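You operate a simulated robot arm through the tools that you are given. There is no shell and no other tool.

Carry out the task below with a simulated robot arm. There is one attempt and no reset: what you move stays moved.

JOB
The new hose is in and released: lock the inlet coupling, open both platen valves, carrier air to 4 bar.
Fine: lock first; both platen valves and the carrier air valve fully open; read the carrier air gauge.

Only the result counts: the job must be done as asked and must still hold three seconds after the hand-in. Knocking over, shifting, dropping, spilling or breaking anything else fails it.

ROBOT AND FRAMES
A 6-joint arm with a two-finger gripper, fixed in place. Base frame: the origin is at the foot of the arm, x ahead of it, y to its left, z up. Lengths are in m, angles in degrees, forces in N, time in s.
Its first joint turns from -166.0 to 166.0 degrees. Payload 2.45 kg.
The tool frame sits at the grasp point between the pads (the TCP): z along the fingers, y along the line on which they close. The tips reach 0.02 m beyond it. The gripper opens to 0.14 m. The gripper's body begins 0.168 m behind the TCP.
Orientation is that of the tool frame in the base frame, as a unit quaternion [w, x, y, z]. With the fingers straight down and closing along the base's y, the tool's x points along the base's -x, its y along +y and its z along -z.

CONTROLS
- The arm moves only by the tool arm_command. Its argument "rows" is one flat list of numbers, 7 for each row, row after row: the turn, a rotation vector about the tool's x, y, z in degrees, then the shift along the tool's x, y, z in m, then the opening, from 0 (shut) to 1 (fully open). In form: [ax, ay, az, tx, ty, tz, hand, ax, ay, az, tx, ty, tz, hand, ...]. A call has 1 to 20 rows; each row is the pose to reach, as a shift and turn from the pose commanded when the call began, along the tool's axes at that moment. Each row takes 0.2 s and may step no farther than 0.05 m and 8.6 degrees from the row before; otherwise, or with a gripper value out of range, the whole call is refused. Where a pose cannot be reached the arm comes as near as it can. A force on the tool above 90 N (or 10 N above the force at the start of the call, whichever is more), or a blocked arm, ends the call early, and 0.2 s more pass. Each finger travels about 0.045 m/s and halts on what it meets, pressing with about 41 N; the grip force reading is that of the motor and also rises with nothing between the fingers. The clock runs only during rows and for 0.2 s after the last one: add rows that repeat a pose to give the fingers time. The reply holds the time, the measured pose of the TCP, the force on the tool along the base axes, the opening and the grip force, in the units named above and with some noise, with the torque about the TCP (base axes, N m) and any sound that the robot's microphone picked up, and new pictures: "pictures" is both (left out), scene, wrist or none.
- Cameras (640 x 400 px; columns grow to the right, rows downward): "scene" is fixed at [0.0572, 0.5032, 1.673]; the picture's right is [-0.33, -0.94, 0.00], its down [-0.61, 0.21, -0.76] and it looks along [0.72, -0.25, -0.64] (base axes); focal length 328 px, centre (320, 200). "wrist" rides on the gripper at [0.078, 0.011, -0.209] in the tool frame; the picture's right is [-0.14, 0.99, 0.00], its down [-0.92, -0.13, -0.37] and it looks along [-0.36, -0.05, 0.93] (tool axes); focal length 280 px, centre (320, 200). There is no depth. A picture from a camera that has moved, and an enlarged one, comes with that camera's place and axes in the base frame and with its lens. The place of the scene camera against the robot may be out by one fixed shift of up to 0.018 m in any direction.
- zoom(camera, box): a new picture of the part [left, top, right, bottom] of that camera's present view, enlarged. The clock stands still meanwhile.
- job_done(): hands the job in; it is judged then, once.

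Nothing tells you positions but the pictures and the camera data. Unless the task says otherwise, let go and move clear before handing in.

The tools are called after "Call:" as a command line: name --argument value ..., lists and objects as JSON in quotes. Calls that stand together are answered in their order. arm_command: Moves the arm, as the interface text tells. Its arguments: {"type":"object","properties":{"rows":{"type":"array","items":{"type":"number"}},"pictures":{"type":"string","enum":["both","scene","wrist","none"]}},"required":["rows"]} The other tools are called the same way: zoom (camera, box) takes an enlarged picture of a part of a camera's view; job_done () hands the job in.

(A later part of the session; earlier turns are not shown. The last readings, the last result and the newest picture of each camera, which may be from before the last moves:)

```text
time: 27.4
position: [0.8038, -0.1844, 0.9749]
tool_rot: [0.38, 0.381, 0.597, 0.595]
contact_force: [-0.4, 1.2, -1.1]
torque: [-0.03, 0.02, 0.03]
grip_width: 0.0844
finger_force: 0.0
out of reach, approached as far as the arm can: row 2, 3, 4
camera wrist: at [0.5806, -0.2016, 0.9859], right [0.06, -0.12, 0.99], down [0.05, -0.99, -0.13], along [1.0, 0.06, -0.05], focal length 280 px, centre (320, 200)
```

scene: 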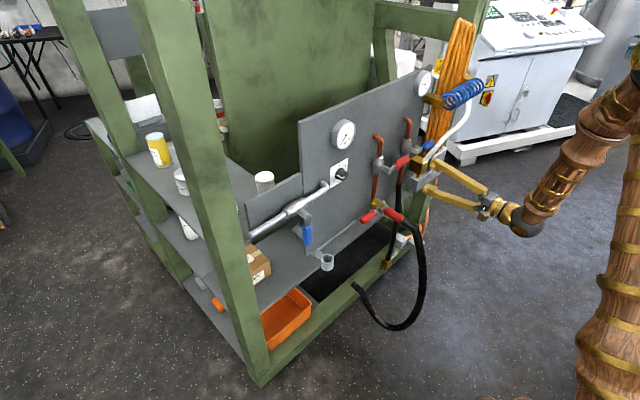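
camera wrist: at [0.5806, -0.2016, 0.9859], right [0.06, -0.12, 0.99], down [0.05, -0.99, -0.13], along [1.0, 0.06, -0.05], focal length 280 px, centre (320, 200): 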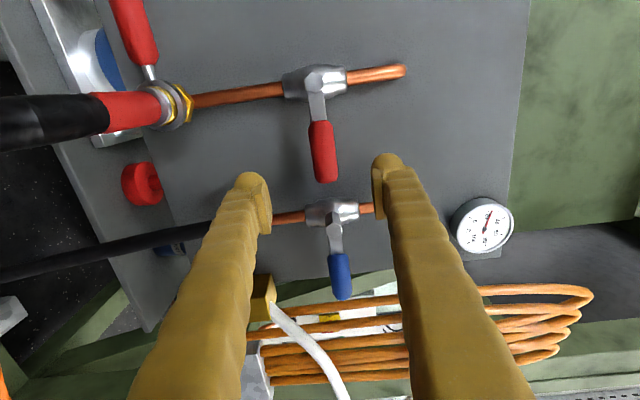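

The inlet lever is between the fingers, about 0.12 m ahead. I'll advance and check before closing.

Call:
arm_command --rows '[0, 0, 0, 0.003, 0.003, 0.04, 0.6, 0, 0, 0, 0.006, 0.005, 0.08, 0.6, 0, 0, 0, 0.008, 0.005, 0.118, 0.6, 0, 0, 0, 0.008, 0.005, 0.118, 0.6]'

Call:
zoom --camera "wrist" --box '[220, 50, 420, 250]'

```text
time: 28.4
position: [0.907, -0.1269, 0.9811]
tool_rot: [0.381, 0.379, 0.596, 0.596]
contact_force: [0.9, 0.0, -0.5]
torque: [0.02, 0.03, 0.01]
grip_width: 0.0842
finger_force: 0.1
camera wrist: at [0.684, -0.1436, 0.9933], right [0.06, -0.12, 0.99], down [0.05, -0.99, -0.13], along [1.0, 0.06, -0.05], focal length 280 px, centre (320, 200)
```

scene: 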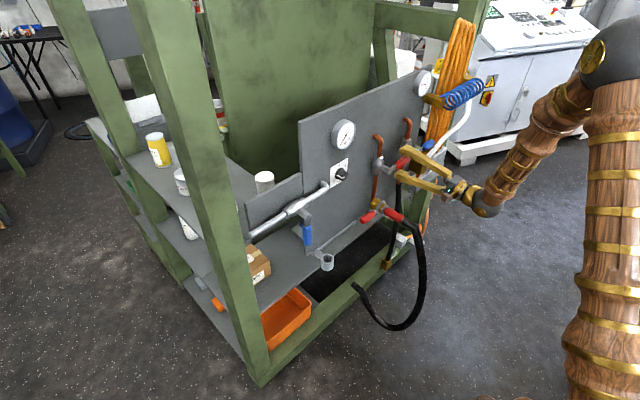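
wrist: 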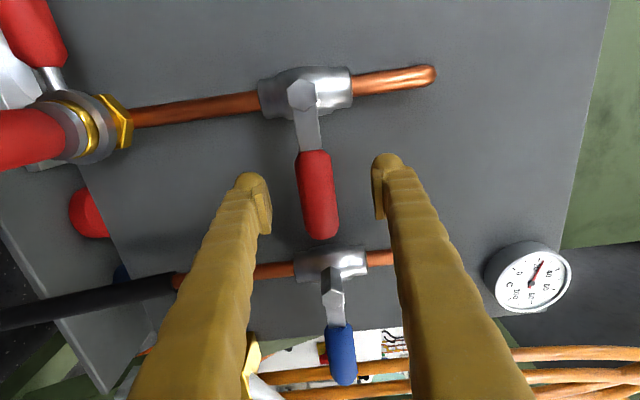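

```text
2.00 times, centred on (320, 150) of wrist
camera zoom: at [0.684, -0.1436, 0.9933], right [0.06, -0.12, 0.99], down [0.05, -0.99, -0.13], along [1.0, 0.06, -0.05], focal length 561 px, centre (320, 300)
```

zoom: 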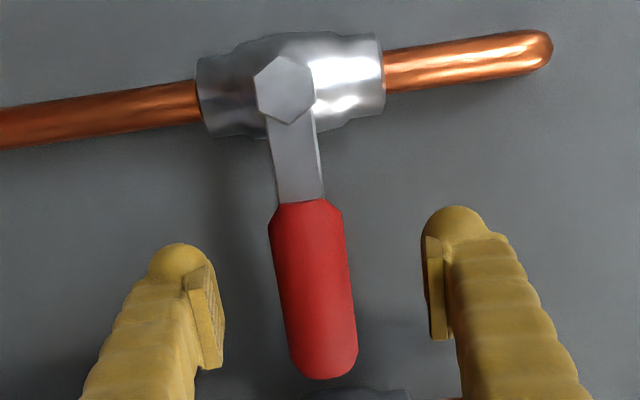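

I'll recentre slightly and close on the inlet lever.

Call:
arm_command --rows '[0, 0, 0, 0, -0.004, 0.003, 0.5, 0, 0, 0, 0, -0.004, 0.003, 0.4, 0, 0, 0, 0, -0.004, 0.003, 0.3, 0, 0, 0, 0, -0.004, 0.003, 0.2, 0, 0, 0, 0, -0.004, 0.003, 0.1, 0, 0, 0, 0, -0.004, 0.003, 0, 0, 0, 0, 0, -0.004, 0.003, 0, 0, 0, 0, 0, -0.004, 0.003, 0]' --pictures "wrist"

```text
time: 30.2
position: [0.9087, -0.1248, 0.9803]
tool_rot: [0.382, 0.379, 0.595, 0.597]
contact_force: [1.7, 2.8, 36.8]
torque: [0.98, 0.14, -0.02]
grip_width: 0.0268
finger_force: 45.0
camera wrist: at [0.6868, -0.142, 0.9903], right [0.05, -0.12, 0.99], down [0.05, -0.99, -0.13], along [1.0, 0.06, -0.05], focal length 280 px, centre (320, 200)
```

wrist: 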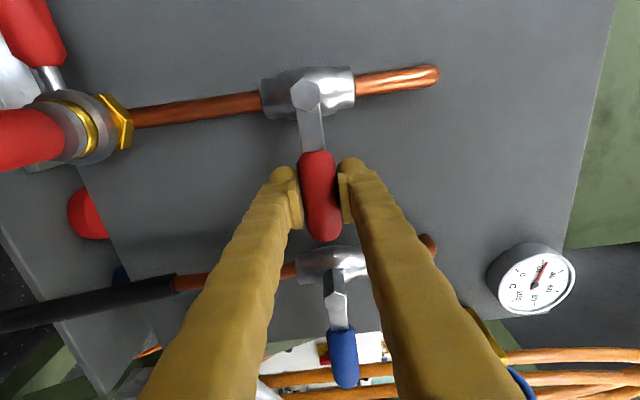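

Call:
arm_command --rows '[0, 0, 0, 0, 0.004, 0, 0, 0, 0, 0, 0, 0.004, 0, 0]' --pictures "none"

Call:
arm_command --rows '[0, 0, -2, 0, 0.0027, 0, 0, 0, 0, -4, 0.0002, 0.0054, 0, 0, 0, 0, -4, 0.0002, 0.0054, 0, 0]' --pictures "none"

```text
time: 30.8
position: [0.9102, -0.1246, 0.9806]
tool_rot: [0.381, 0.38, 0.597, 0.595]
contact_force: [34.5, 6.5, 3.3]
torque: [-0.06, 0.07, 0.23]
grip_width: 0.0269
finger_force: 44.9
```

```text
time: 31.6
position: [0.908, -0.1249, 0.9859]
tool_rot: [0.4, 0.359, 0.61, 0.582]
contact_force: [67.6, 23.8, -0.7]
torque: [-0.08, 0.04, 0.7]
grip_width: 0.0267
finger_force: 45.1
```

Call:
arm_command --rows '[0, 0, 0, 0, 0, 0.002, 0, 0, 0, 0, 0, 0, 0.002, 0]' --pictures "wrist"

```text
time: 32.2
position: [0.9095, -0.1244, 0.9846]
tool_rot: [0.401, 0.36, 0.608, 0.582]
contact_force: [-6.5, -4.1, 12.1]
torque: [0.93, 0.34, -0.1]
grip_width: 0.027
finger_force: 44.3
camera wrist: at [0.6864, -0.141, 0.9908], right [0.03, -0.06, 1.0], down [0.05, -1.0, -0.06], along [1.0, 0.06, -0.02], focal length 280 px, centre (320, 200)
```

wrist: 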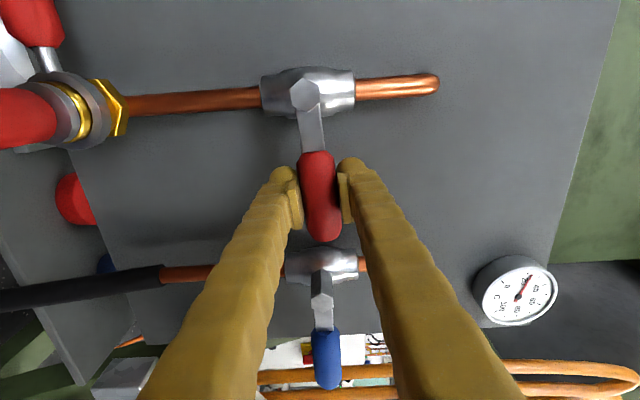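

Call:
arm_command --rows '[0, 0, -4, 0.0002, 0.0054, 0, 0, 0, 0, -8, 0.0008, 0.0108, 0, 0]' --pictures "none"

Call:
arm_command --rows '[0, 0, -4, 0.0002, 0.0054, 0, 0, 0, 0, -8, 0.0008, 0.0108, 0, 0]' --pictures "wrist"

```text
time: 32.8
position: [0.9098, -0.1223, 0.9961]
tool_rot: [0.441, 0.315, 0.633, 0.552]
contact_force: [-27.8, -24.3, 10.6]
torque: [0.87, 0.24, -0.08]
grip_width: 0.0268
finger_force: 45.0
```

```text
time: 33.4
position: [0.9085, -0.1201, 1.0059]
tool_rot: [0.478, 0.27, 0.653, 0.521]
contact_force: [-33.6, -23.8, 4.4]
torque: [0.51, 0.2, -0.01]
grip_width: 0.0264
finger_force: 45.3
camera wrist: at [0.6864, -0.138, 0.9893], right [-0.09, 0.19, 0.98], down [0.05, -0.98, 0.2], along [0.99, 0.06, 0.08], focal length 280 px, centre (320, 200)
```

wrist: 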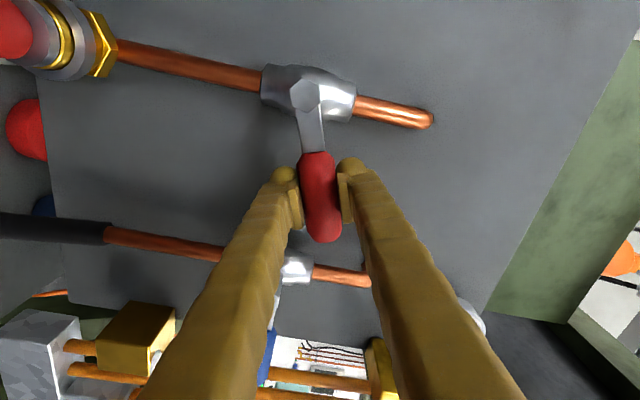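

The lever opens upward. I'll continue along the arc.

Call:
arm_command --rows '[0, 0, -4, 0.0002, 0.0054, -0.001, 0, 0, 0, -8, 0.0008, 0.0108, -0.001, 0, 0, 0, -12, 0.0017, 0.0162, -0.001, 0, 0, 0, -16, 0.003, 0.0215, -0.001, 0]' --pictures "none"

Call:
arm_command --rows '[0, 0, -4, 0.0002, 0.0054, 0, 0, 0, 0, -8, 0.0008, 0.0108, 0, 0, 0, 0, -12, 0.0017, 0.0162, 0, 0, 0, 0, -16, 0.003, 0.0215, 0, 0]' --pictures "wrist"

```text
time: 34.4
position: [0.9035, -0.1092, 1.0256]
tool_rot: [0.547, 0.176, 0.685, 0.449]
contact_force: [69.2, -5.0, -13.1]
torque: [-1.68, -0.94, -0.08]
grip_width: 0.0266
finger_force: 45.3
```

```text
time: 35.4
position: [0.8981, -0.0964, 1.0417]
tool_rot: [0.604, 0.08, 0.702, 0.369]
contact_force: [87.0, 10.3, -0.8]
torque: [-1.17, -0.87, -0.01]
grip_width: 0.0273
finger_force: 45.0
camera wrist: at [0.6834, -0.1332, 0.9858], right [-0.29, 0.63, 0.72], down [-0.05, -0.76, 0.65], along [0.95, 0.15, 0.26], focal length 280 px, centre (320, 200)
```

wrist: 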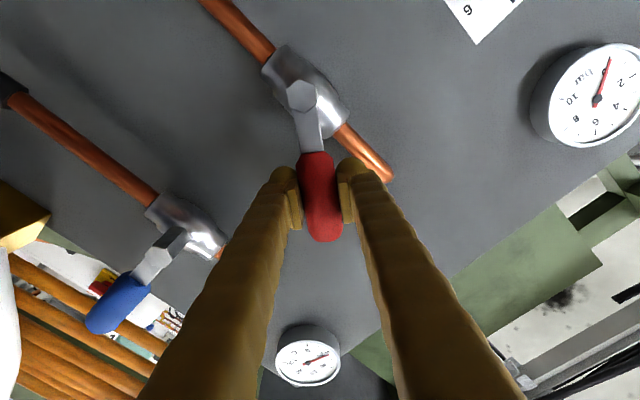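

Call:
arm_command --rows '[0, 0, 0, 0, 0, 0.0025, 0, 0, 0, -4, 0.0002, 0.0054, 0.0025, 0, 0, 0, -8, 0.0008, 0.0108, 0.0025, 0, 0, 0, -12, 0.0017, 0.0162, 0.0025, 0]' --pictures "none"

Call:
arm_command --rows '[0, 0, -4, 0.0002, 0.0054, 0, 0, 0, 0, -8, 0.0008, 0.0108, 0, 0, 0, 0, -12, 0.0017, 0.0162, 0, 0]' --pictures "none"

```text
time: 36.4
position: [0.8914, -0.0837, 1.0487]
tool_rot: [0.638, 0.007, 0.708, 0.302]
contact_force: [-27.4, -28.0, -20.3]
torque: [-1.27, -0.3, -0.17]
grip_width: 0.0267
finger_force: 45.4
```

```text
time: 37.2
position: [0.8861, -0.0693, 1.0545]
tool_rot: [0.666, -0.068, 0.705, 0.235]
contact_force: [-28.9, -31.1, -37.4]
torque: [-1.5, -0.21, -0.17]
grip_width: 0.0273
finger_force: 45.0
```

Call:
arm_command --rows '[0, 0, -3, 0.001, 0.0041, -0.0008, 0, 0, 0, -6, 0.0014, 0.0081, -0.0008, 0, 0, 0, -9, 0.0018, 0.0122, -0.0008, 0, 0, 0, -12, 0.0025, 0.0162, -0.0008, 0]' --pictures "wrist"

```text
time: 38.2
position: [0.8799, -0.0541, 1.0567]
tool_rot: [0.688, -0.141, 0.693, 0.164]
contact_force: [19.7, -30.9, -39.9]
torque: [-0.99, -0.34, -0.1]
grip_width: 0.0271
finger_force: 44.4
camera wrist: at [0.6837, -0.131, 0.9786], right [-0.41, 0.89, 0.17], down [-0.27, -0.3, 0.92], along [0.87, 0.33, 0.36], focal length 280 px, centre (320, 200)
```

wrist: 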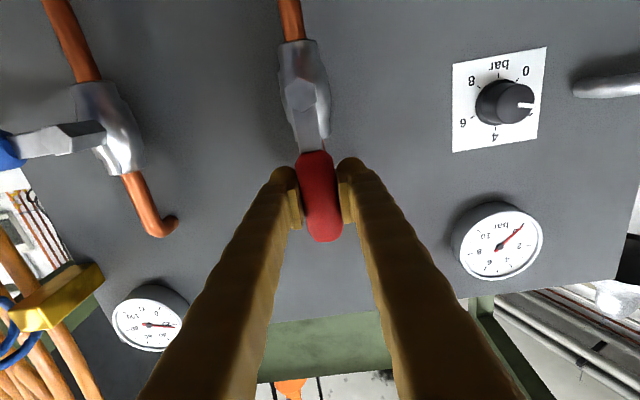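

Call:
arm_command --rows '[0, 0, -2, 0.0005, 0.0027, 0, 0, 0, 0, -4, 0.0007, 0.0054, 0, 0, 0, 0, -6, 0.001, 0.0081, 0, 0, 0, 0, -8, 0.0014, 0.0108, 0, 0]' --pictures "wrist"

```text
time: 38.8
position: [0.8796, -0.0544, 1.0564]
tool_rot: [0.694, -0.159, 0.688, 0.14]
contact_force: [24.8, -7.4, -7.4]
torque: [1.25, 0.83, 0.13]
grip_width: 0.0268
finger_force: 44.6
stopped in row 3: the force on the tool passed its limit at 95 N (the readings are from after the stop); the commanded pose is now the measured one
camera wrist: at [0.6853, -0.134, 0.9774], right [-0.41, 0.91, 0.11], down [-0.3, -0.24, 0.92], along [0.86, 0.35, 0.37], focal length 280 px, centre (320, 200)
```

wrist: 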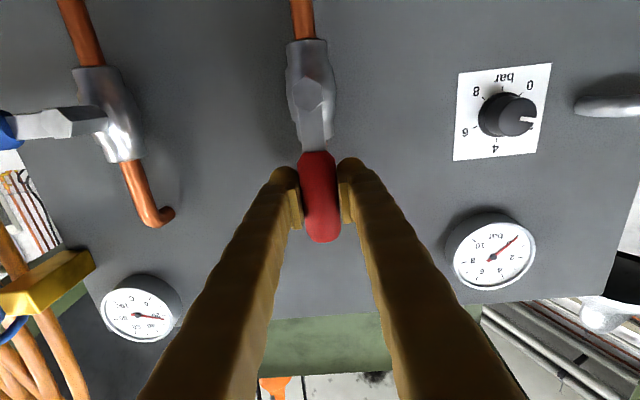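

The inlet valve is at its stop, in line with the pipe, so it is fully open. I'll release and retreat.

Call:
arm_command --rows '[0, 0, 0, 0, 0, 0, 0.4, 0, 0, 0, 0, 0, 0, 0.5, 0, 0, 0, 0, 0, 0, 0.5, 0, 0, 0, 0, 0, 0, 0.5, 0, 0, 0, 0, 0, -0.04, 0.5, 0, 0, 0, 0, 0, -0.08, 0.5, 0, 0, 0, 0, 0, -0.12, 0.5, 0, 0, 0, 0, 0, -0.14, 0.6]'

```text
time: 40.6
position: [0.7511, -0.1125, 1.0559]
tool_rot: [0.694, -0.16, 0.688, 0.139]
contact_force: [-1.2, 0.2, 0.1]
torque: [0.01, 0.02, 0.01]
grip_width: 0.0841
finger_force: 0.0
camera wrist: at [0.5574, -0.1918, 0.977], right [-0.41, 0.91, 0.11], down [-0.3, -0.24, 0.92], along [0.86, 0.35, 0.37], focal length 280 px, centre (320, 200)
```

scene: 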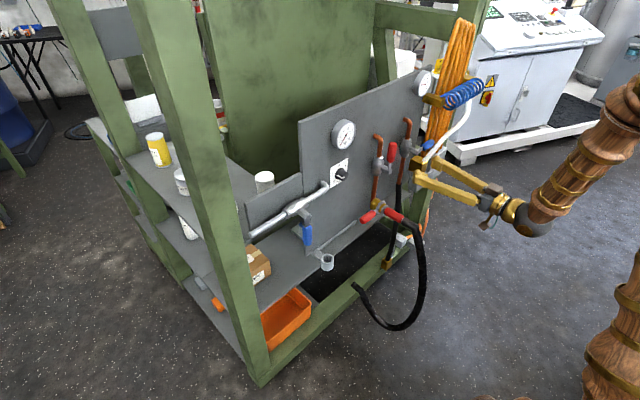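
wrist: 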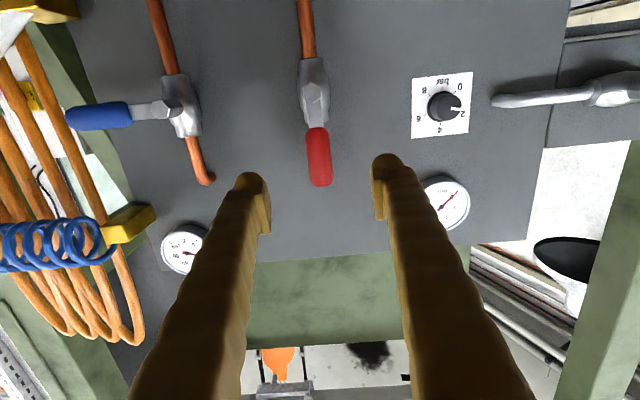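

The inlet lever is vertical along its pipe. Now I'll roll back and shift partway right to look at the outlet lever and the white tube before approaching.

Call:
arm_command --rows '[0, 0, 8.4, 0.0055, -0.0136, -0.002, 0.6, 0, 0, 16.8, 0.011, -0.027, -0.004, 0.6, 0, 0, 25.2, 0.0165, -0.041, -0.006, 0.6, 0, 0, 33.6, 0.022, -0.0545, -0.008, 0.6, 0, 0, 42, 0.0275, -0.068, -0.01, 0.6, 0, 0, 50.4, 0.033, -0.082, -0.012, 0.6, 0, 0, 58.8, 0.0385, -0.0955, -0.014, 0.6, 0, 0, 67.2, 0.044, -0.109, -0.016, 0.6, 0, 0, 75.6, 0.0495, -0.1225, -0.018, 0.6, 0, 0, 84, 0.055, -0.136, -0.02, 0.6, 0, 0, 92, 0.06, -0.15, -0.02, 0.6]'

```text
time: 43.0
position: [0.7968, -0.2582, 1.0012]
tool_rot: [0.381, 0.384, 0.592, 0.597]
contact_force: [0.2, 0.5, 0.1]
torque: [0.01, -0.02, 0.01]
grip_width: 0.0839
finger_force: 0.2
camera wrist: at [0.5736, -0.2727, 1.0124], right [0.06, -0.13, 0.99], down [0.05, -0.99, -0.13], along [1.0, 0.05, -0.05], focal length 280 px, centre (320, 200)
```

scene: 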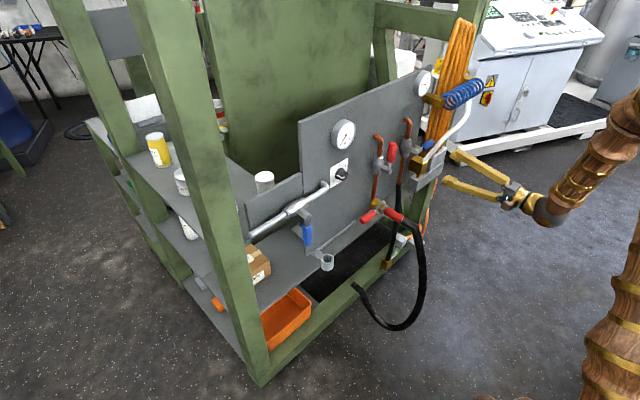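
wrist: 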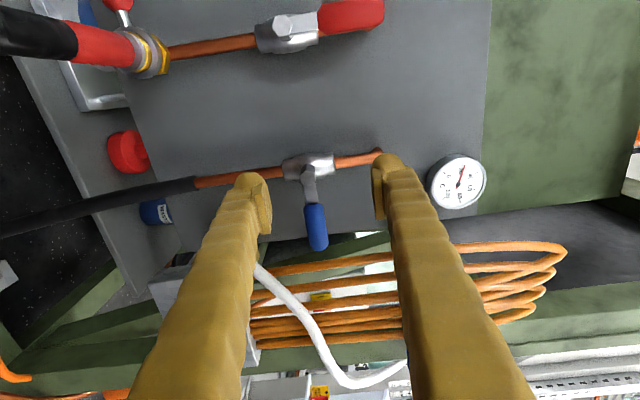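

The white tube bulges well to the right of the blue lever, so the approach is clear. I'll shift to put the fingers around the lever's line and move part of the way in.

Call:
arm_command --rows '[0, 0, 0, -0.035, -0.007, 0.01, 0.6, 0, 0, 0, -0.07, -0.014, 0.025, 0.6, 0, 0, 0, -0.106, -0.021, 0.05, 0.6, 0, 0, 0, -0.106, -0.021, 0.05, 0.6]'

```text
time: 44.0
position: [0.8849, -0.335, 0.9794]
tool_rot: [0.382, 0.383, 0.593, 0.596]
contact_force: [0.6, -0.4, 0.7]
torque: [-0.03, 0.0, -0.01]
grip_width: 0.0841
finger_force: 0.0
camera wrist: at [0.6627, -0.351, 0.9908], right [0.06, -0.13, 0.99], down [0.05, -0.99, -0.13], along [1.0, 0.05, -0.05], focal length 280 px, centre (320, 200)
```

scene: 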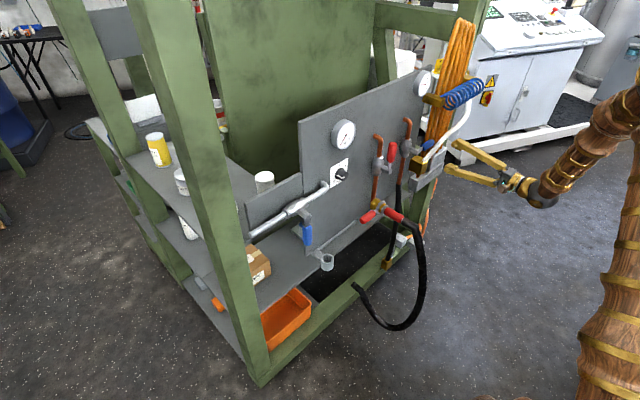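
wrist: 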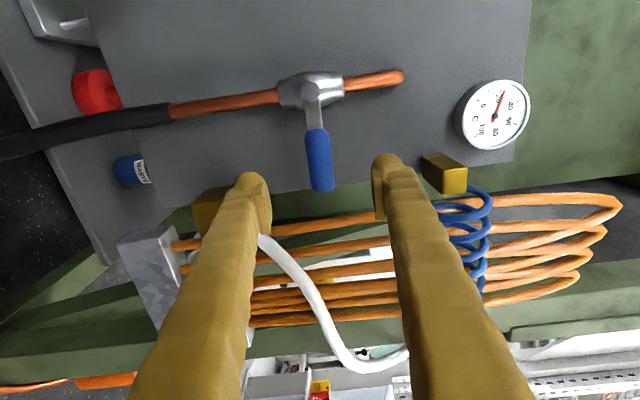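

The blue lever is centred between the fingers, about 0.105 m ahead, and the tube and coil bracket are clear. I'll advance in two steps.

Call:
arm_command --rows '[0, 0, 0, 0, 0, 0.04, 0.6, 0, 0, 0, 0, 0, 0.08, 0.6, 0, 0, 0, 0.003, 0, 0.1, 0.6, 0, 0, 0, 0.003, 0, 0.1, 0.6]'

Call:
zoom --camera "wrist" --box '[220, 50, 420, 250]'

```text
time: 45.0
position: [0.9756, -0.2909, 0.9809]
tool_rot: [0.382, 0.383, 0.594, 0.596]
contact_force: [0.6, -1.0, 0.9]
torque: [0.05, -0.02, -0.01]
grip_width: 0.0842
finger_force: 0.1
camera wrist: at [0.7533, -0.3071, 0.9926], right [0.06, -0.13, 0.99], down [0.05, -0.99, -0.13], along [1.0, 0.05, -0.05], focal length 280 px, centre (320, 200)
```

scene: 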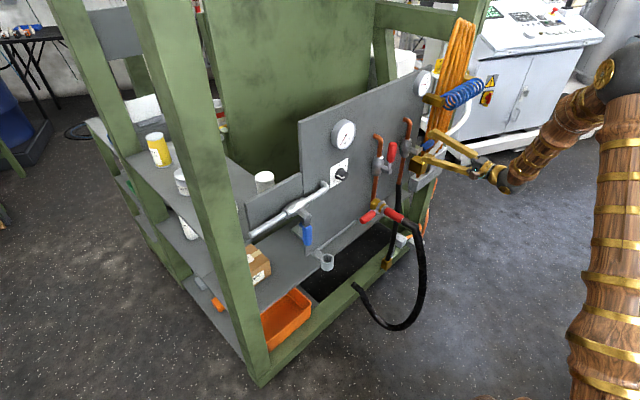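
wrist: 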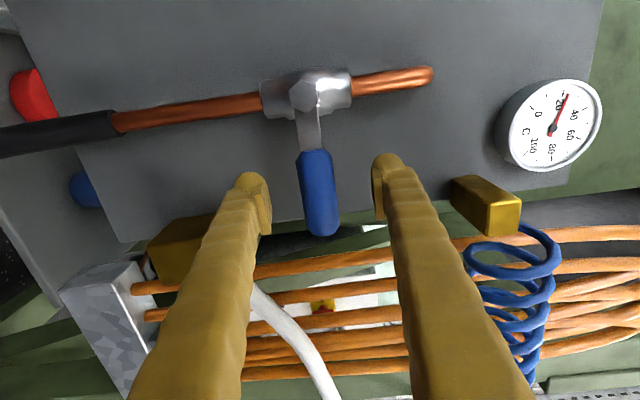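

```text
2.00 times, centred on (320, 150) of wrist
camera zoom: at [0.7533, -0.3071, 0.9926], right [0.06, -0.13, 0.99], down [0.05, -0.99, -0.13], along [1.0, 0.05, -0.05], focal length 561 px, centre (320, 300)
```

zoom: 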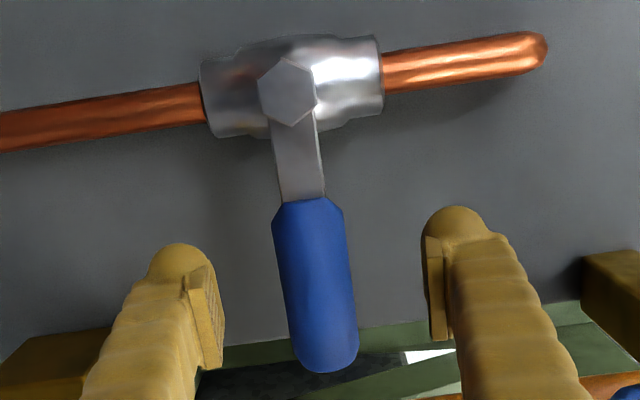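

This is nearly identical to the inlet pre-grasp view. I'll close now.

Call:
arm_command --rows '[0, 0, 0, 0, 0, 0.004, 0.5, 0, 0, 0, 0, 0, 0.004, 0.4, 0, 0, 0, 0, 0, 0.004, 0.3, 0, 0, 0, 0, 0, 0.004, 0.2, 0, 0, 0, 0, 0, 0.004, 0.1, 0, 0, 0, 0, 0, 0.004, 0, 0, 0, 0, 0, 0, 0.004, 0, 0, 0, 0, 0, 0, 0.004, 0]' --pictures "wrist"

Call:
arm_command --rows '[0, 0, -2, 0, 0.0027, 0, 0, 0, 0, -4, 0.0002, 0.0054, 0, 0]' --pictures "none"

Call:
arm_command --rows '[0, 0, -4, 0.0002, 0.0054, 0, 0, 0, 0, -8, 0.0008, 0.0108, 0, 0]' --pictures "wrist"

```text
time: 46.8
position: [0.9796, -0.2884, 0.9802]
tool_rot: [0.382, 0.384, 0.594, 0.595]
contact_force: [5.5, 0.3, -12.7]
torque: [-0.94, -0.3, -0.03]
grip_width: 0.0289
finger_force: 45.1
camera wrist: at [0.7568, -0.3044, 0.9918], right [0.06, -0.13, 0.99], down [0.05, -0.99, -0.13], along [1.0, 0.05, -0.05], focal length 280 px, centre (320, 200)
```

wrist: 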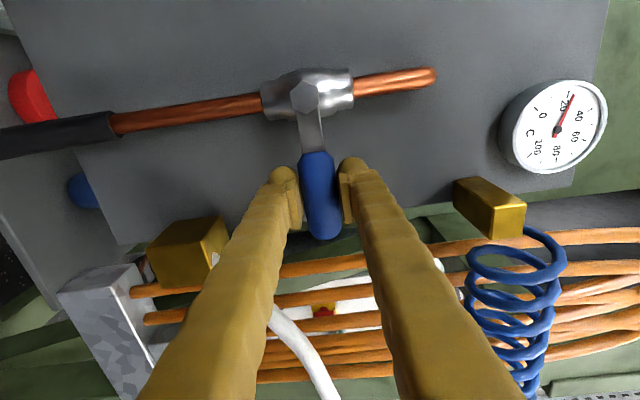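

```text
time: 47.4
position: [0.9794, -0.2872, 0.9847]
tool_rot: [0.401, 0.363, 0.607, 0.583]
contact_force: [30.4, 1.4, -18.6]
torque: [-1.06, -0.37, -0.13]
grip_width: 0.0289
finger_force: 44.6
```

```text
time: 48.0
position: [0.9779, -0.2866, 0.9962]
tool_rot: [0.442, 0.319, 0.629, 0.554]
contact_force: [37.9, 1.0, -20.8]
torque: [-1.35, -0.48, -0.25]
grip_width: 0.0288
finger_force: 45.4
camera wrist: at [0.7557, -0.3023, 0.9908], right [-0.03, 0.06, 1.0], down [0.05, -1.0, 0.06], along [1.0, 0.05, 0.03], focal length 280 px, centre (320, 200)
```

wrist: 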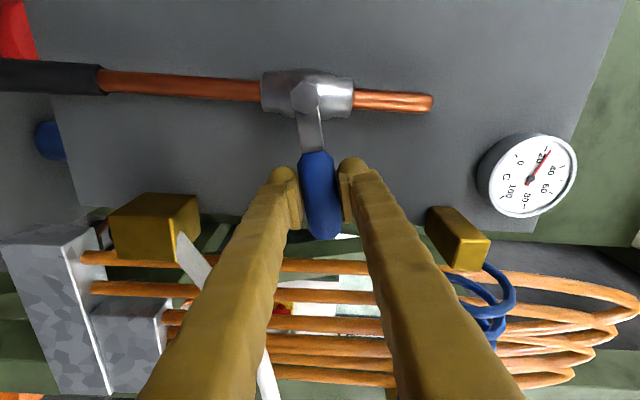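

Call:
arm_command --rows '[0, 0, -4, 0.0002, 0.0054, 0.001, 0, 0, 0, -8, 0.0008, 0.0108, 0.001, 0, 0, 0, -12, 0.0017, 0.0162, 0.001, 0, 0, 0, -16, 0.003, 0.0215, 0.001, 0]' --pictures "none"

Call:
arm_command --rows '[0, 0, -4, 0.0002, 0.0054, 0, 0, 0, 0, -8, 0.0008, 0.0108, 0, 0, 0, 0, -12, 0.0017, 0.0162, 0, 0]' --pictures "wrist"

```text
time: 49.0
position: [0.9759, -0.2815, 1.015]
tool_rot: [0.514, 0.229, 0.669, 0.485]
contact_force: [-9.3, -3.5, -23.2]
torque: [-1.19, -0.16, 0.04]
grip_width: 0.029
finger_force: 45.2
```

```text
time: 49.8
position: [0.9715, -0.2715, 1.0285]
tool_rot: [0.563, 0.158, 0.689, 0.429]
contact_force: [-5.8, -3.0, -22.9]
torque: [-1.08, -0.25, 0.02]
grip_width: 0.0292
finger_force: 45.0
camera wrist: at [0.7537, -0.2982, 0.9871], right [-0.22, 0.48, 0.85], down [-0.01, -0.87, 0.49], along [0.98, 0.1, 0.2], focal length 280 px, centre (320, 200)
```

wrist: 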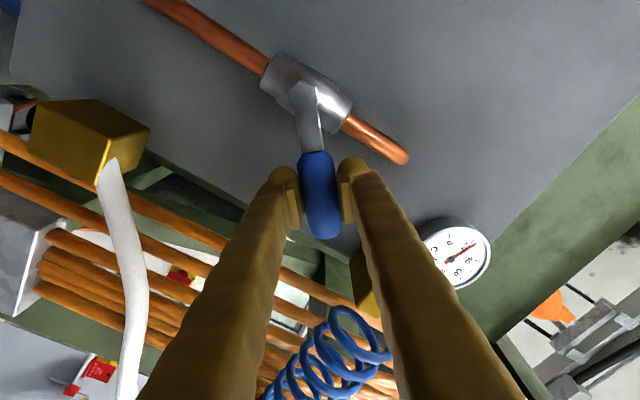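

Call:
arm_command --rows '[0, 0, -4, 0.0002, 0.0054, 0, 0, 0, 0, -8, 0.0008, 0.0108, 0, 0, 0, 0, -12, 0.0017, 0.0162, 0, 0, 0, 0, -16, 0.003, 0.0215, 0, 0]' --pictures "none"

Call:
arm_command --rows '[0, 0, -4, 0.0002, 0.0054, 0, 0, 0, 0, -8, 0.0008, 0.0108, 0, 0, 0, 0, -12, 0.0017, 0.0162, 0, 0, 0, 0, -16, 0.003, 0.0215, 0, 0]' --pictures "wrist"

```text
time: 50.8
position: [0.9641, -0.2563, 1.0431]
tool_rot: [0.616, 0.06, 0.705, 0.348]
contact_force: [-36.6, -13.8, -40.4]
torque: [-1.25, 0.14, -0.06]
grip_width: 0.0299
finger_force: 45.2
```

```text
time: 51.8
position: [0.9564, -0.2377, 1.0523]
tool_rot: [0.659, -0.04, 0.706, 0.258]
contact_force: [-4.2, -4.8, -53.7]
torque: [-1.16, 0.03, -0.02]
grip_width: 0.0302
finger_force: 45.3
camera wrist: at [0.7522, -0.2941, 0.9823], right [-0.37, 0.82, 0.44], down [-0.17, -0.53, 0.83], along [0.91, 0.24, 0.33], focal length 280 px, centre (320, 200)
```

wrist: 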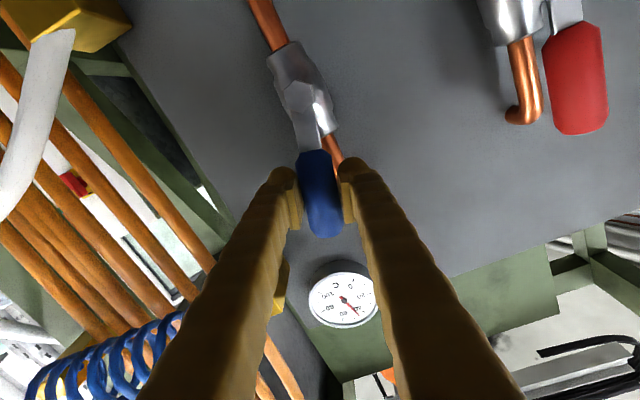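

Call:
arm_command --rows '[0, 0, -3, 0.0015, 0.0041, 0, 0, 0, 0, -6, 0.0019, 0.0081, 0, 0, 0, 0, -9, 0.0024, 0.0122, 0, 0, 0, 0, -12, 0.0031, 0.0162, 0, 0]' --pictures "none"

Call:
arm_command --rows '[0, 0, -2, 0.0007, 0.0027, 0, 0, 0, 0, -4, 0.001, 0.0054, 0, 0, 0, 0, -6, 0.0013, 0.0081, 0, 0, 0, 0, -8, 0.0016, 0.0108, 0, 0, 0, 0, -10, 0.0019, 0.0136, 0, 0]' --pictures "wrist"

```text
time: 52.8
position: [0.9501, -0.2248, 1.0554]
tool_rot: [0.683, -0.111, 0.698, 0.187]
contact_force: [16.1, -6.8, -36.3]
torque: [-1.07, -0.05, -0.1]
grip_width: 0.0299
finger_force: 45.1
```

```text
time: 53.8
position: [0.9491, -0.2214, 1.0555]
tool_rot: [0.694, -0.15, 0.69, 0.143]
contact_force: [30.7, -7.7, -8.9]
torque: [0.91, 0.58, -0.17]
grip_width: 0.0289
finger_force: 44.8
stopped in row 4: the force on the tool passed its limit at 98 N (the readings are from after the stop); the commanded pose is now the measured one
camera wrist: at [0.7535, -0.2968, 0.9768], right [-0.4, 0.91, 0.13], down [-0.29, -0.26, 0.92], along [0.87, 0.33, 0.37], focal length 280 px, centre (320, 200)
```

wrist: 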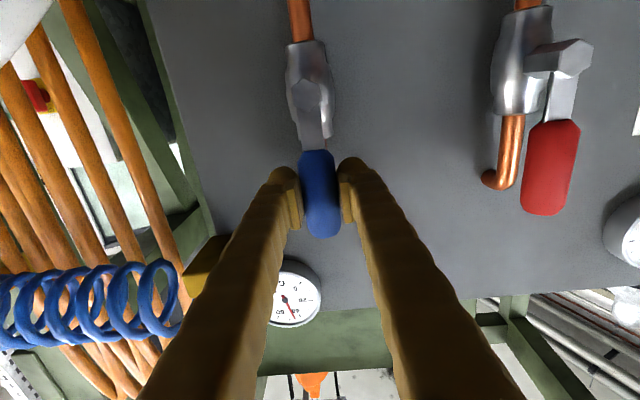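

The outlet valve is at its stop. I'll open slightly, because the brass bracket is nearby, and retreat.

Call:
arm_command --rows '[0, 0, 0, 0, 0, 0, 0.35, 0, 0, 0, 0, 0, 0, 0.38, 0, 0, 0, 0, 0, 0, 0.38, 0, 0, 0, 0, 0, -0.03, 0.38, 0, 0, 0, 0, 0, -0.07, 0.38, 0, 0, 0, 0, 0, -0.11, 0.38, 0, 0, 0, 0, 0, -0.15, 0.38, 0, 0, 0, 0, 0, -0.19, 0.38]'

```text
time: 55.6
position: [0.7716, -0.2992, 1.0542]
tool_rot: [0.694, -0.151, 0.689, 0.143]
contact_force: [0.2, -0.1, -0.4]
torque: [0.01, 0.0, 0.03]
grip_width: 0.0529
finger_force: 0.1
camera wrist: at [0.578, -0.3747, 0.9758], right [-0.4, 0.91, 0.13], down [-0.29, -0.26, 0.92], along [0.87, 0.33, 0.37], focal length 280 px, centre (320, 200)
```

scene: 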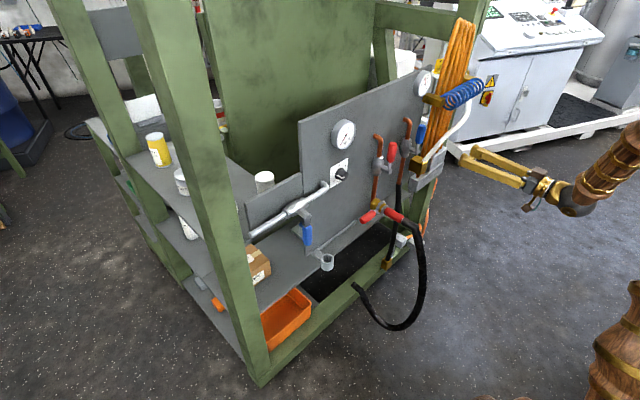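
wrist: 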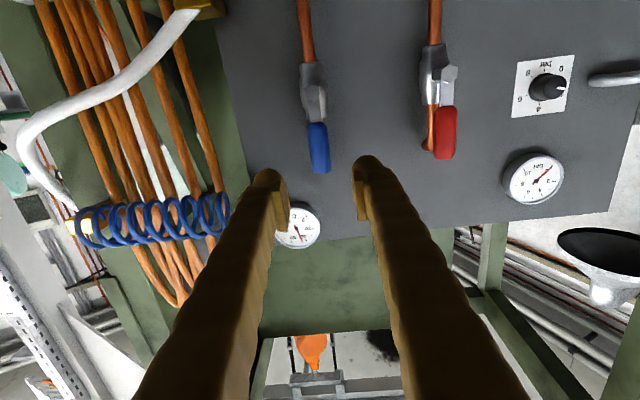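

Both platen valves are open. The carrier air valve's blue lever hangs down at about (0.712, 0.316), with its pivot at z≈1.015. I'll move left while rolling the tool back so the camera is on top.

Call:
arm_command --rows '[0, 0, 8.4, 0, 0.02, 0, 0.6, 0, 0, 16.8, 0, 0.04, 0, 0.6, 0, 0, 25.2, 0, 0.06, 0, 0.6, 0, 0, 33.6, 0, 0.08, 0, 0.6, 0, 0, 42, 0, 0.1, 0, 0.6, 0, 0, 50.4, 0, 0.12, 0, 0.6, 0, 0, 58.8, 0, 0.14, 0, 0.6, 0, 0, 67.2, 0, 0.16, 0, 0.6, 0, 0, 75.6, 0, 0.18, 0, 0.6, 0, 0, 84, 0, 0.2, 0, 0.6, 0, 0, 92.4, 0, 0.22, 0, 0.6, 0, 0, 100.8, 0, 0.24, 0, 0.6, 0, 0, 109.2, 0, 0.26, 0, 0.6, 0, 0, 117.6, 0, 0.28, 0, 0.6, 0, 0, 126, 0, 0.3, 0, 0.6, 0, 0, 134.4, 0, 0.32, 0, 0.6, 0, 0, 142.8, 0, 0.34, 0, 0.6, 0, 0, 151.2, 0, 0.36, 0, 0.6, 0, 0, 159.6, 0, 0.38, 0, 0.6, 0, 0, 168, 0, 0.4, 0, 0.6]'

```text
time: 59.8
position: [0.7383, 0.0241, 1.1124]
tool_rot: [-0.071, 0.671, 0.221, 0.704]
contact_force: [-0.3, 0.1, -0.2]
torque: [-0.01, -0.01, 0.02]
grip_width: 0.084
finger_force: 0.0
out of reach, approached as far as the arm can: row 10, 11, 12, 13, 14, 15, 16, 17, 18, 19, 20
camera wrist: at [0.544, -0.0562, 1.1917], right [0.41, -0.91, 0.08], down [-0.3, -0.22, -0.93], along [0.86, 0.35, -0.37], focal length 280 px, centre (320, 200)
```

scene: 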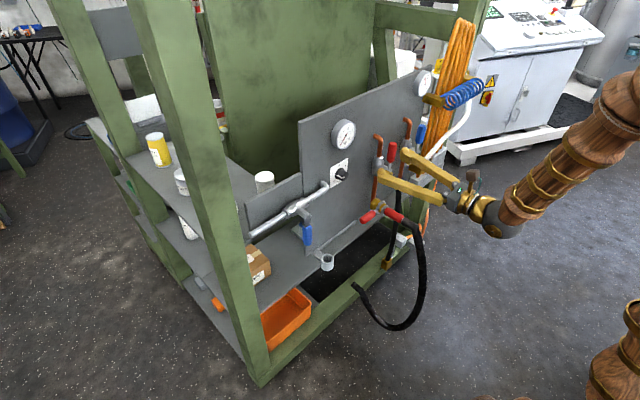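
wrist: 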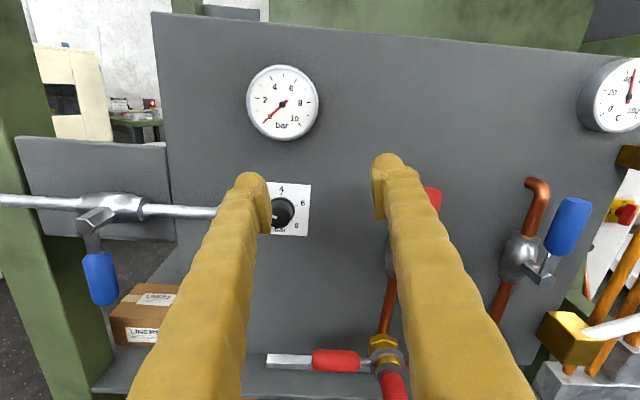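

The arm has a minimum reach with the tool level, about 0.73 m. I'll check which pose is currently commanded with a null row.

Call:
arm_command --rows '[0, 0, 0, 0, 0, 0, 0.6]' --pictures "none"

Call:
zoom --camera "wrist" --box '[0, 130, 240, 320]'

Call:
zoom --camera "wrist" --box '[220, 50, 340, 250]'

```text
time: 60.2
position: [0.7371, 0.0237, 1.1136]
tool_rot: [-0.072, 0.671, 0.223, 0.704]
contact_force: [1.0, 0.1, 0.4]
torque: [0.03, -0.03, -0.02]
grip_width: 0.0841
finger_force: 0.0
```

```text
2.11 times, centred on (120, 225) of wrist
camera zoom: at [0.5439, -0.0563, 1.1918], right [0.41, -0.91, 0.08], down [-0.3, -0.22, -0.93], along [0.86, 0.35, -0.37], focal length 590 px, centre (741, 147)
```

zoom: 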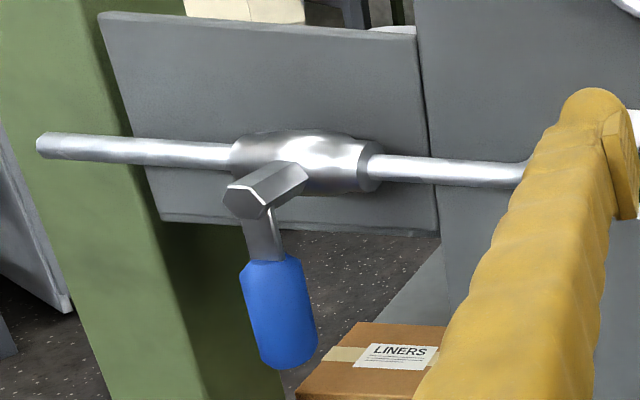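

```text
2.00 times, centred on (280, 150) of wrist
camera zoom: at [0.5439, -0.0563, 1.1918], right [0.41, -0.91, 0.08], down [-0.3, -0.22, -0.93], along [0.86, 0.35, -0.37], focal length 561 px, centre (400, 300)
```

zoom: 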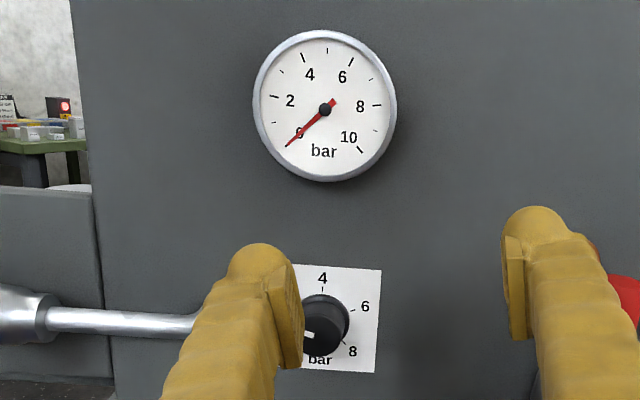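

The commanded pose has been clipped to where the arm is. I'll move left and down in stages, staying close to the lever plane to keep within reach.

Call:
arm_command --rows '[0, 0, 2, -0.02, -0.03, 0.012, 0.6, 0, 0, 4, -0.04, -0.06, 0.022, 0.6, 0, 0, 6, -0.06, -0.09, 0.03, 0.6, 0, 0, 8, -0.08, -0.12, 0.034, 0.6, 0, 0, 10, -0.1, -0.15, 0.037, 0.6, 0, 0, 12, -0.12, -0.18, 0.039, 0.6, 0, 0, 12.5, -0.137, -0.2075, 0.0394, 0.6]'

```text
time: 61.8
position: [0.781, 0.1943, 0.9467]
tool_rot: [-0.142, 0.69, 0.149, 0.694]
contact_force: [0.6, 0.2, 0.3]
torque: [-0.02, 0.03, 0.0]
grip_width: 0.084
finger_force: 0.1
out of reach, approached as far as the arm can: row 1, 2, 3, 4, 5, 6, 7
camera wrist: at [0.5937, 0.0998, 1.0234], right [0.4, -0.91, -0.13], down [-0.38, -0.04, -0.92], along [0.83, 0.42, -0.36], focal length 280 px, centre (320, 200)
```

scene: 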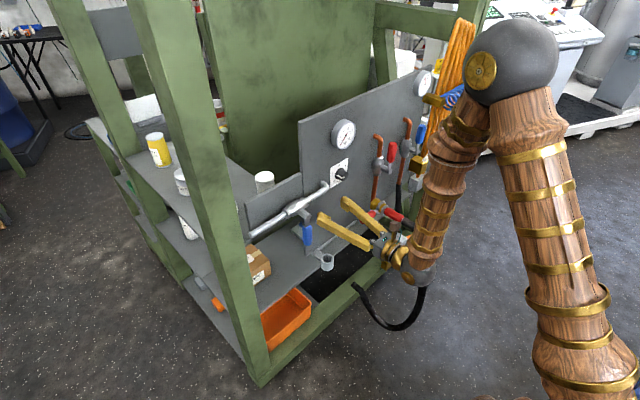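
wrist: 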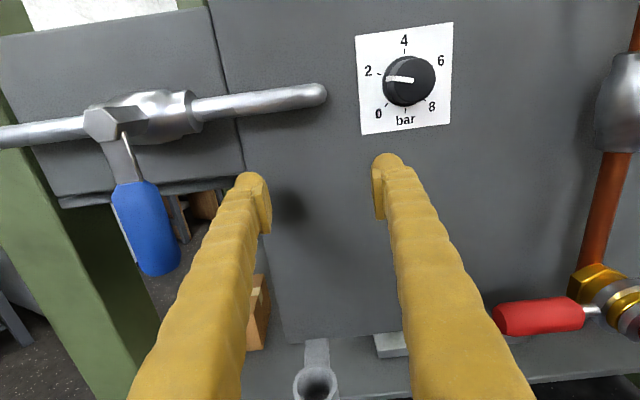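

The arm got clipped inward, so a level tool here is too close to its reach limit. I'll pitch the tool down and back away, then come at the carrier lever from a different angle.

Call:
arm_command --rows '[0, -8, 0, 0, 0, -0.015, 0.6, 0, -16, 0, 0.01, 0, -0.03, 0.6, 0, -24, 0, 0.04, 0, -0.045, 0.6, 0, -32, 0, 0.08, 0, -0.06, 0.6, 0, -40, 0, 0.12, 0, -0.075, 0.6, 0, -45, 0, 0.165, 0, -0.09, 0.6]'

```text
time: 63.4
position: [0.7244, 0.1763, 1.145]
tool_rot: [-0.12, 0.881, 0.146, 0.434]
contact_force: [-0.1, -0.5, -0.5]
torque: [0.03, 0.02, -0.02]
grip_width: 0.084
finger_force: 0.0
out of reach, approached as far as the arm can: row 1, 2
stopped in row 6: the arm was blocked; the commanded pose is now the measured one
camera wrist: at [0.6222, 0.1071, 1.3313], right [0.28, -0.94, -0.19], down [-0.85, -0.15, -0.5], along [0.44, 0.3, -0.84], focal length 280 px, centre (320, 200)
```

scene: 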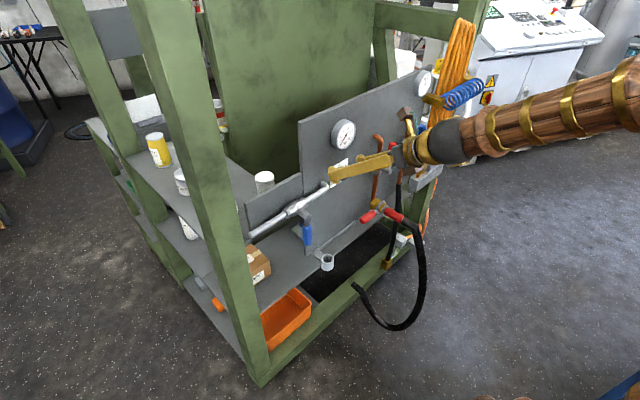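
wrist: 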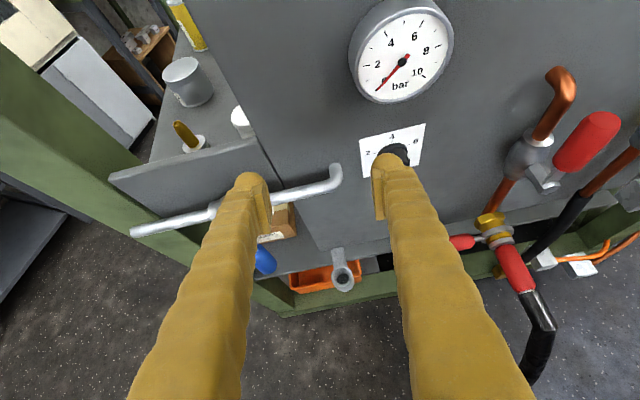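

Call:
zoom --camera "scene" --box '[320, 80, 520, 220]'

Call:
arm_command --rows '[0, 0, 0, 0, 0, 0, 0.6]' --pictures "none"

```text
2.86 times, centred on (420, 150) of scene
camera zoom: at [0.0572, 0.5032, 1.673], right [-0.33, -0.94, 0.0], down [-0.61, 0.21, -0.76], along [0.72, -0.25, -0.64], focal length 937 px, centre (34, 343)
```

zoom: 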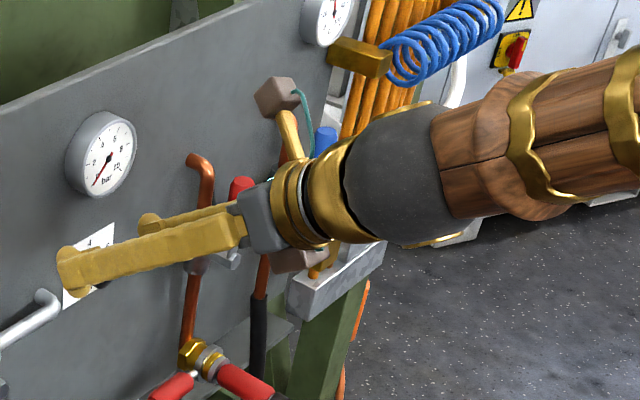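

```text
time: 63.8
position: [0.7253, 0.1748, 1.146]
tool_rot: [-0.119, 0.882, 0.147, 0.433]
contact_force: [0.2, 0.4, 0.2]
torque: [-0.01, 0.01, 0.02]
grip_width: 0.0842
finger_force: 0.0
```

Nothing was disturbed. I'll now swing the tool to yaw -10°, pitch it 25° down, and move above and in front of the carrier lever.

Call:
arm_command --rows '[-5.86, 2.56, 2.42, -0.0106, -0.0377, 0, 0.6, -11.7, 5.1, 4.84, -0.0212, -0.0754, 0, 0.6, -17.6, 7.7, 7.26, -0.0319, -0.1132, -0.001, 0.6, -23.4, 10.2, 9.7, -0.0425, -0.151, -0.001, 0.6, -29.3, 12.8, 12.1, -0.0531, -0.1886, -0.0013, 0.6, -29.3, 12.8, 12.1, -0.0531, -0.1886, -0.0013, 0.6]'

```text
time: 65.4
position: [0.6677, 0.276, 1.0939]
tool_rot: [0.094, 0.841, -0.114, 0.521]
contact_force: [-1.0, 0.7, 1.0]
torque: [0.04, 0.06, 0.07]
grip_width: 0.084
finger_force: 0.1
out of reach, approached as far as the arm can: row 1, 2, 3
stopped in row 6: the arm was blocked; the commanded pose is now the measured one
camera wrist: at [0.5194, 0.3155, 1.2579], right [-0.35, -0.93, -0.08], down [-0.67, 0.31, -0.67], along [0.65, -0.18, -0.74], focal length 280 px, centre (320, 200)
```

scene: 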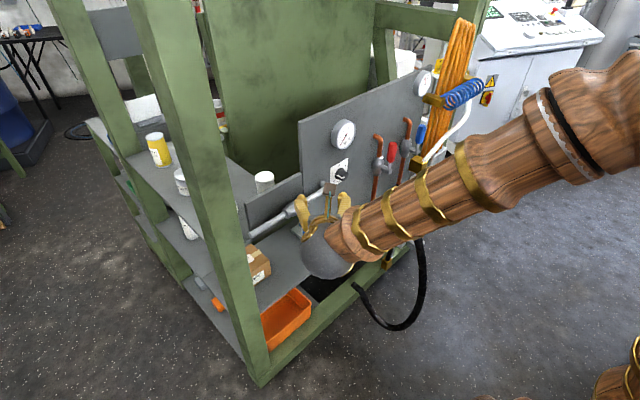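
wrist: 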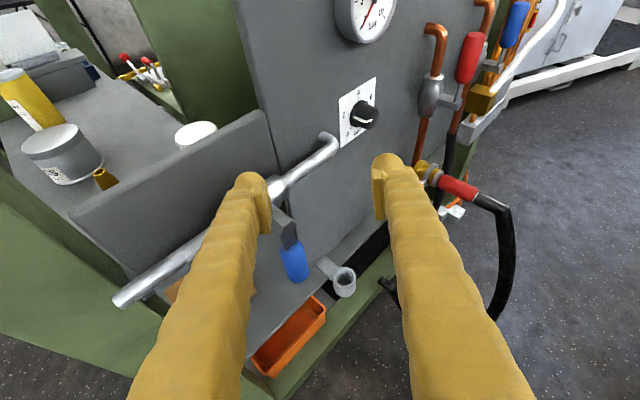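

Call:
arm_command --rows '[0, 0, 0, 0, 0, 0, 0.6]' --pictures "wrist"

Call:
zoom --camera "wrist" --box '[230, 150, 390, 310]'

```text
time: 65.8
position: [0.6678, 0.2752, 1.0968]
tool_rot: [0.094, 0.841, -0.115, 0.521]
contact_force: [0.6, 0.8, -0.3]
torque: [-0.03, -0.02, -0.02]
grip_width: 0.084
finger_force: 0.0
camera wrist: at [0.5191, 0.3153, 1.2588], right [-0.35, -0.93, -0.09], down [-0.67, 0.31, -0.67], along [0.65, -0.17, -0.74], focal length 280 px, centre (320, 200)
```

wrist: 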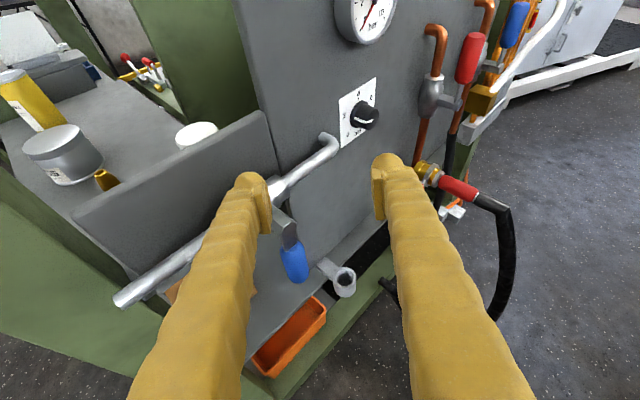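

```text
2.50 times, centred on (310, 230) of wrist
camera zoom: at [0.5191, 0.3153, 1.2588], right [-0.35, -0.93, -0.09], down [-0.67, 0.31, -0.67], along [0.65, -0.17, -0.74], focal length 701 px, centre (345, 125)
```

zoom: 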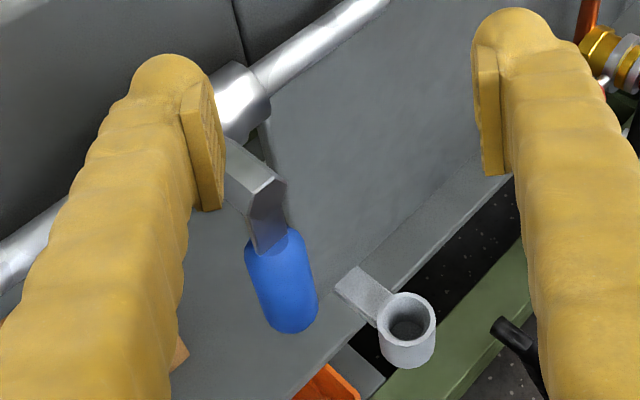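

The carrier lever is at about (0.711, 0.310), with its grip from z 0.90 to 0.97. I'll back off and left, then descend to a pre-grasp in line with the tool.

Call:
arm_command --rows '[0, 0, 0, -0.021, -0.014, -0.017, 0.6, 0, 0, 0, -0.042, -0.028, -0.034, 0.6, 0, 0, 0, -0.0624, -0.0416, -0.0503, 0.6, 0, 0, 0, -0.0845, -0.045, -0.0275, 0.6, 0, 0, 0, -0.1067, -0.0485, -0.0047, 0.6, 0, 0, 0, -0.1289, -0.0519, 0.0181, 0.6, 0, 0, 0, -0.1289, -0.0519, 0.0181, 0.6]'

Call:
zoom --camera "wrist" --box '[200, 80, 440, 280]'

```text
time: 67.4
position: [0.6338, 0.3438, 0.9805]
tool_rot: [0.083, 0.839, -0.111, 0.527]
contact_force: [-0.1, 0.2, 0.2]
torque: [0.0, 0.01, -0.04]
grip_width: 0.084
finger_force: 0.0
camera wrist: at [0.4832, 0.3782, 1.1429], right [-0.33, -0.94, -0.1], down [-0.67, 0.31, -0.67], along [0.66, -0.15, -0.73], focal length 280 px, centre (320, 200)
```

scene: 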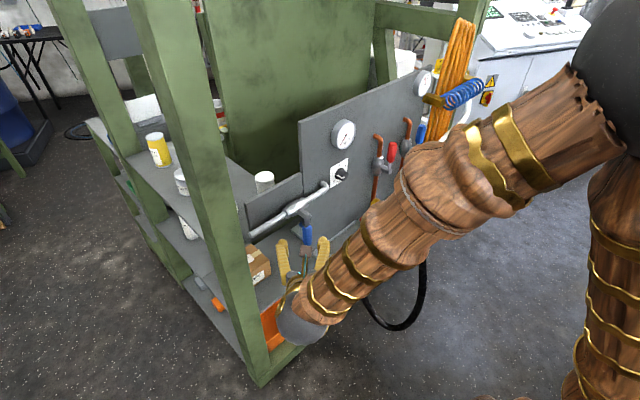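
wrist: 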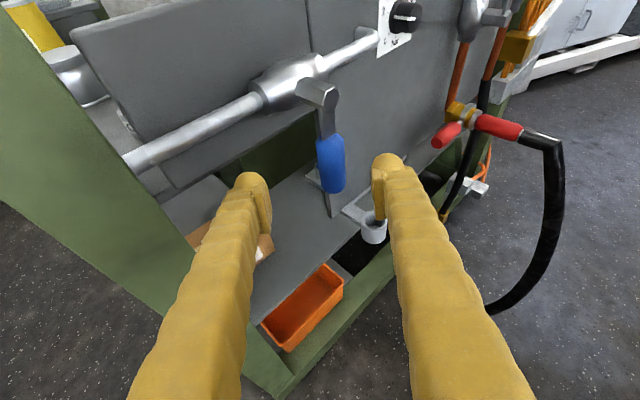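

```text
2.00 times, centred on (320, 180) of wrist
camera zoom: at [0.4832, 0.3782, 1.1429], right [-0.33, -0.94, -0.1], down [-0.67, 0.31, -0.67], along [0.66, -0.15, -0.73], focal length 561 px, centre (320, 240)
```

zoom: 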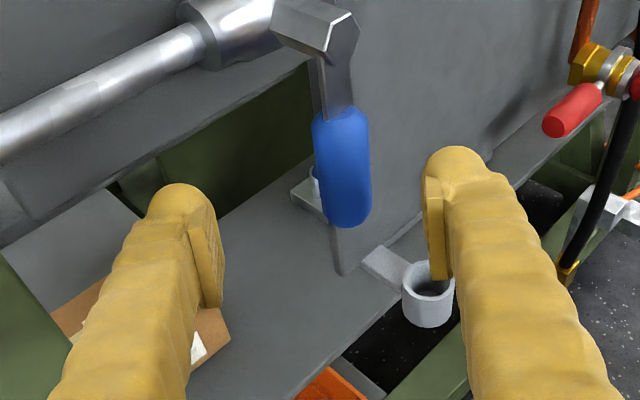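

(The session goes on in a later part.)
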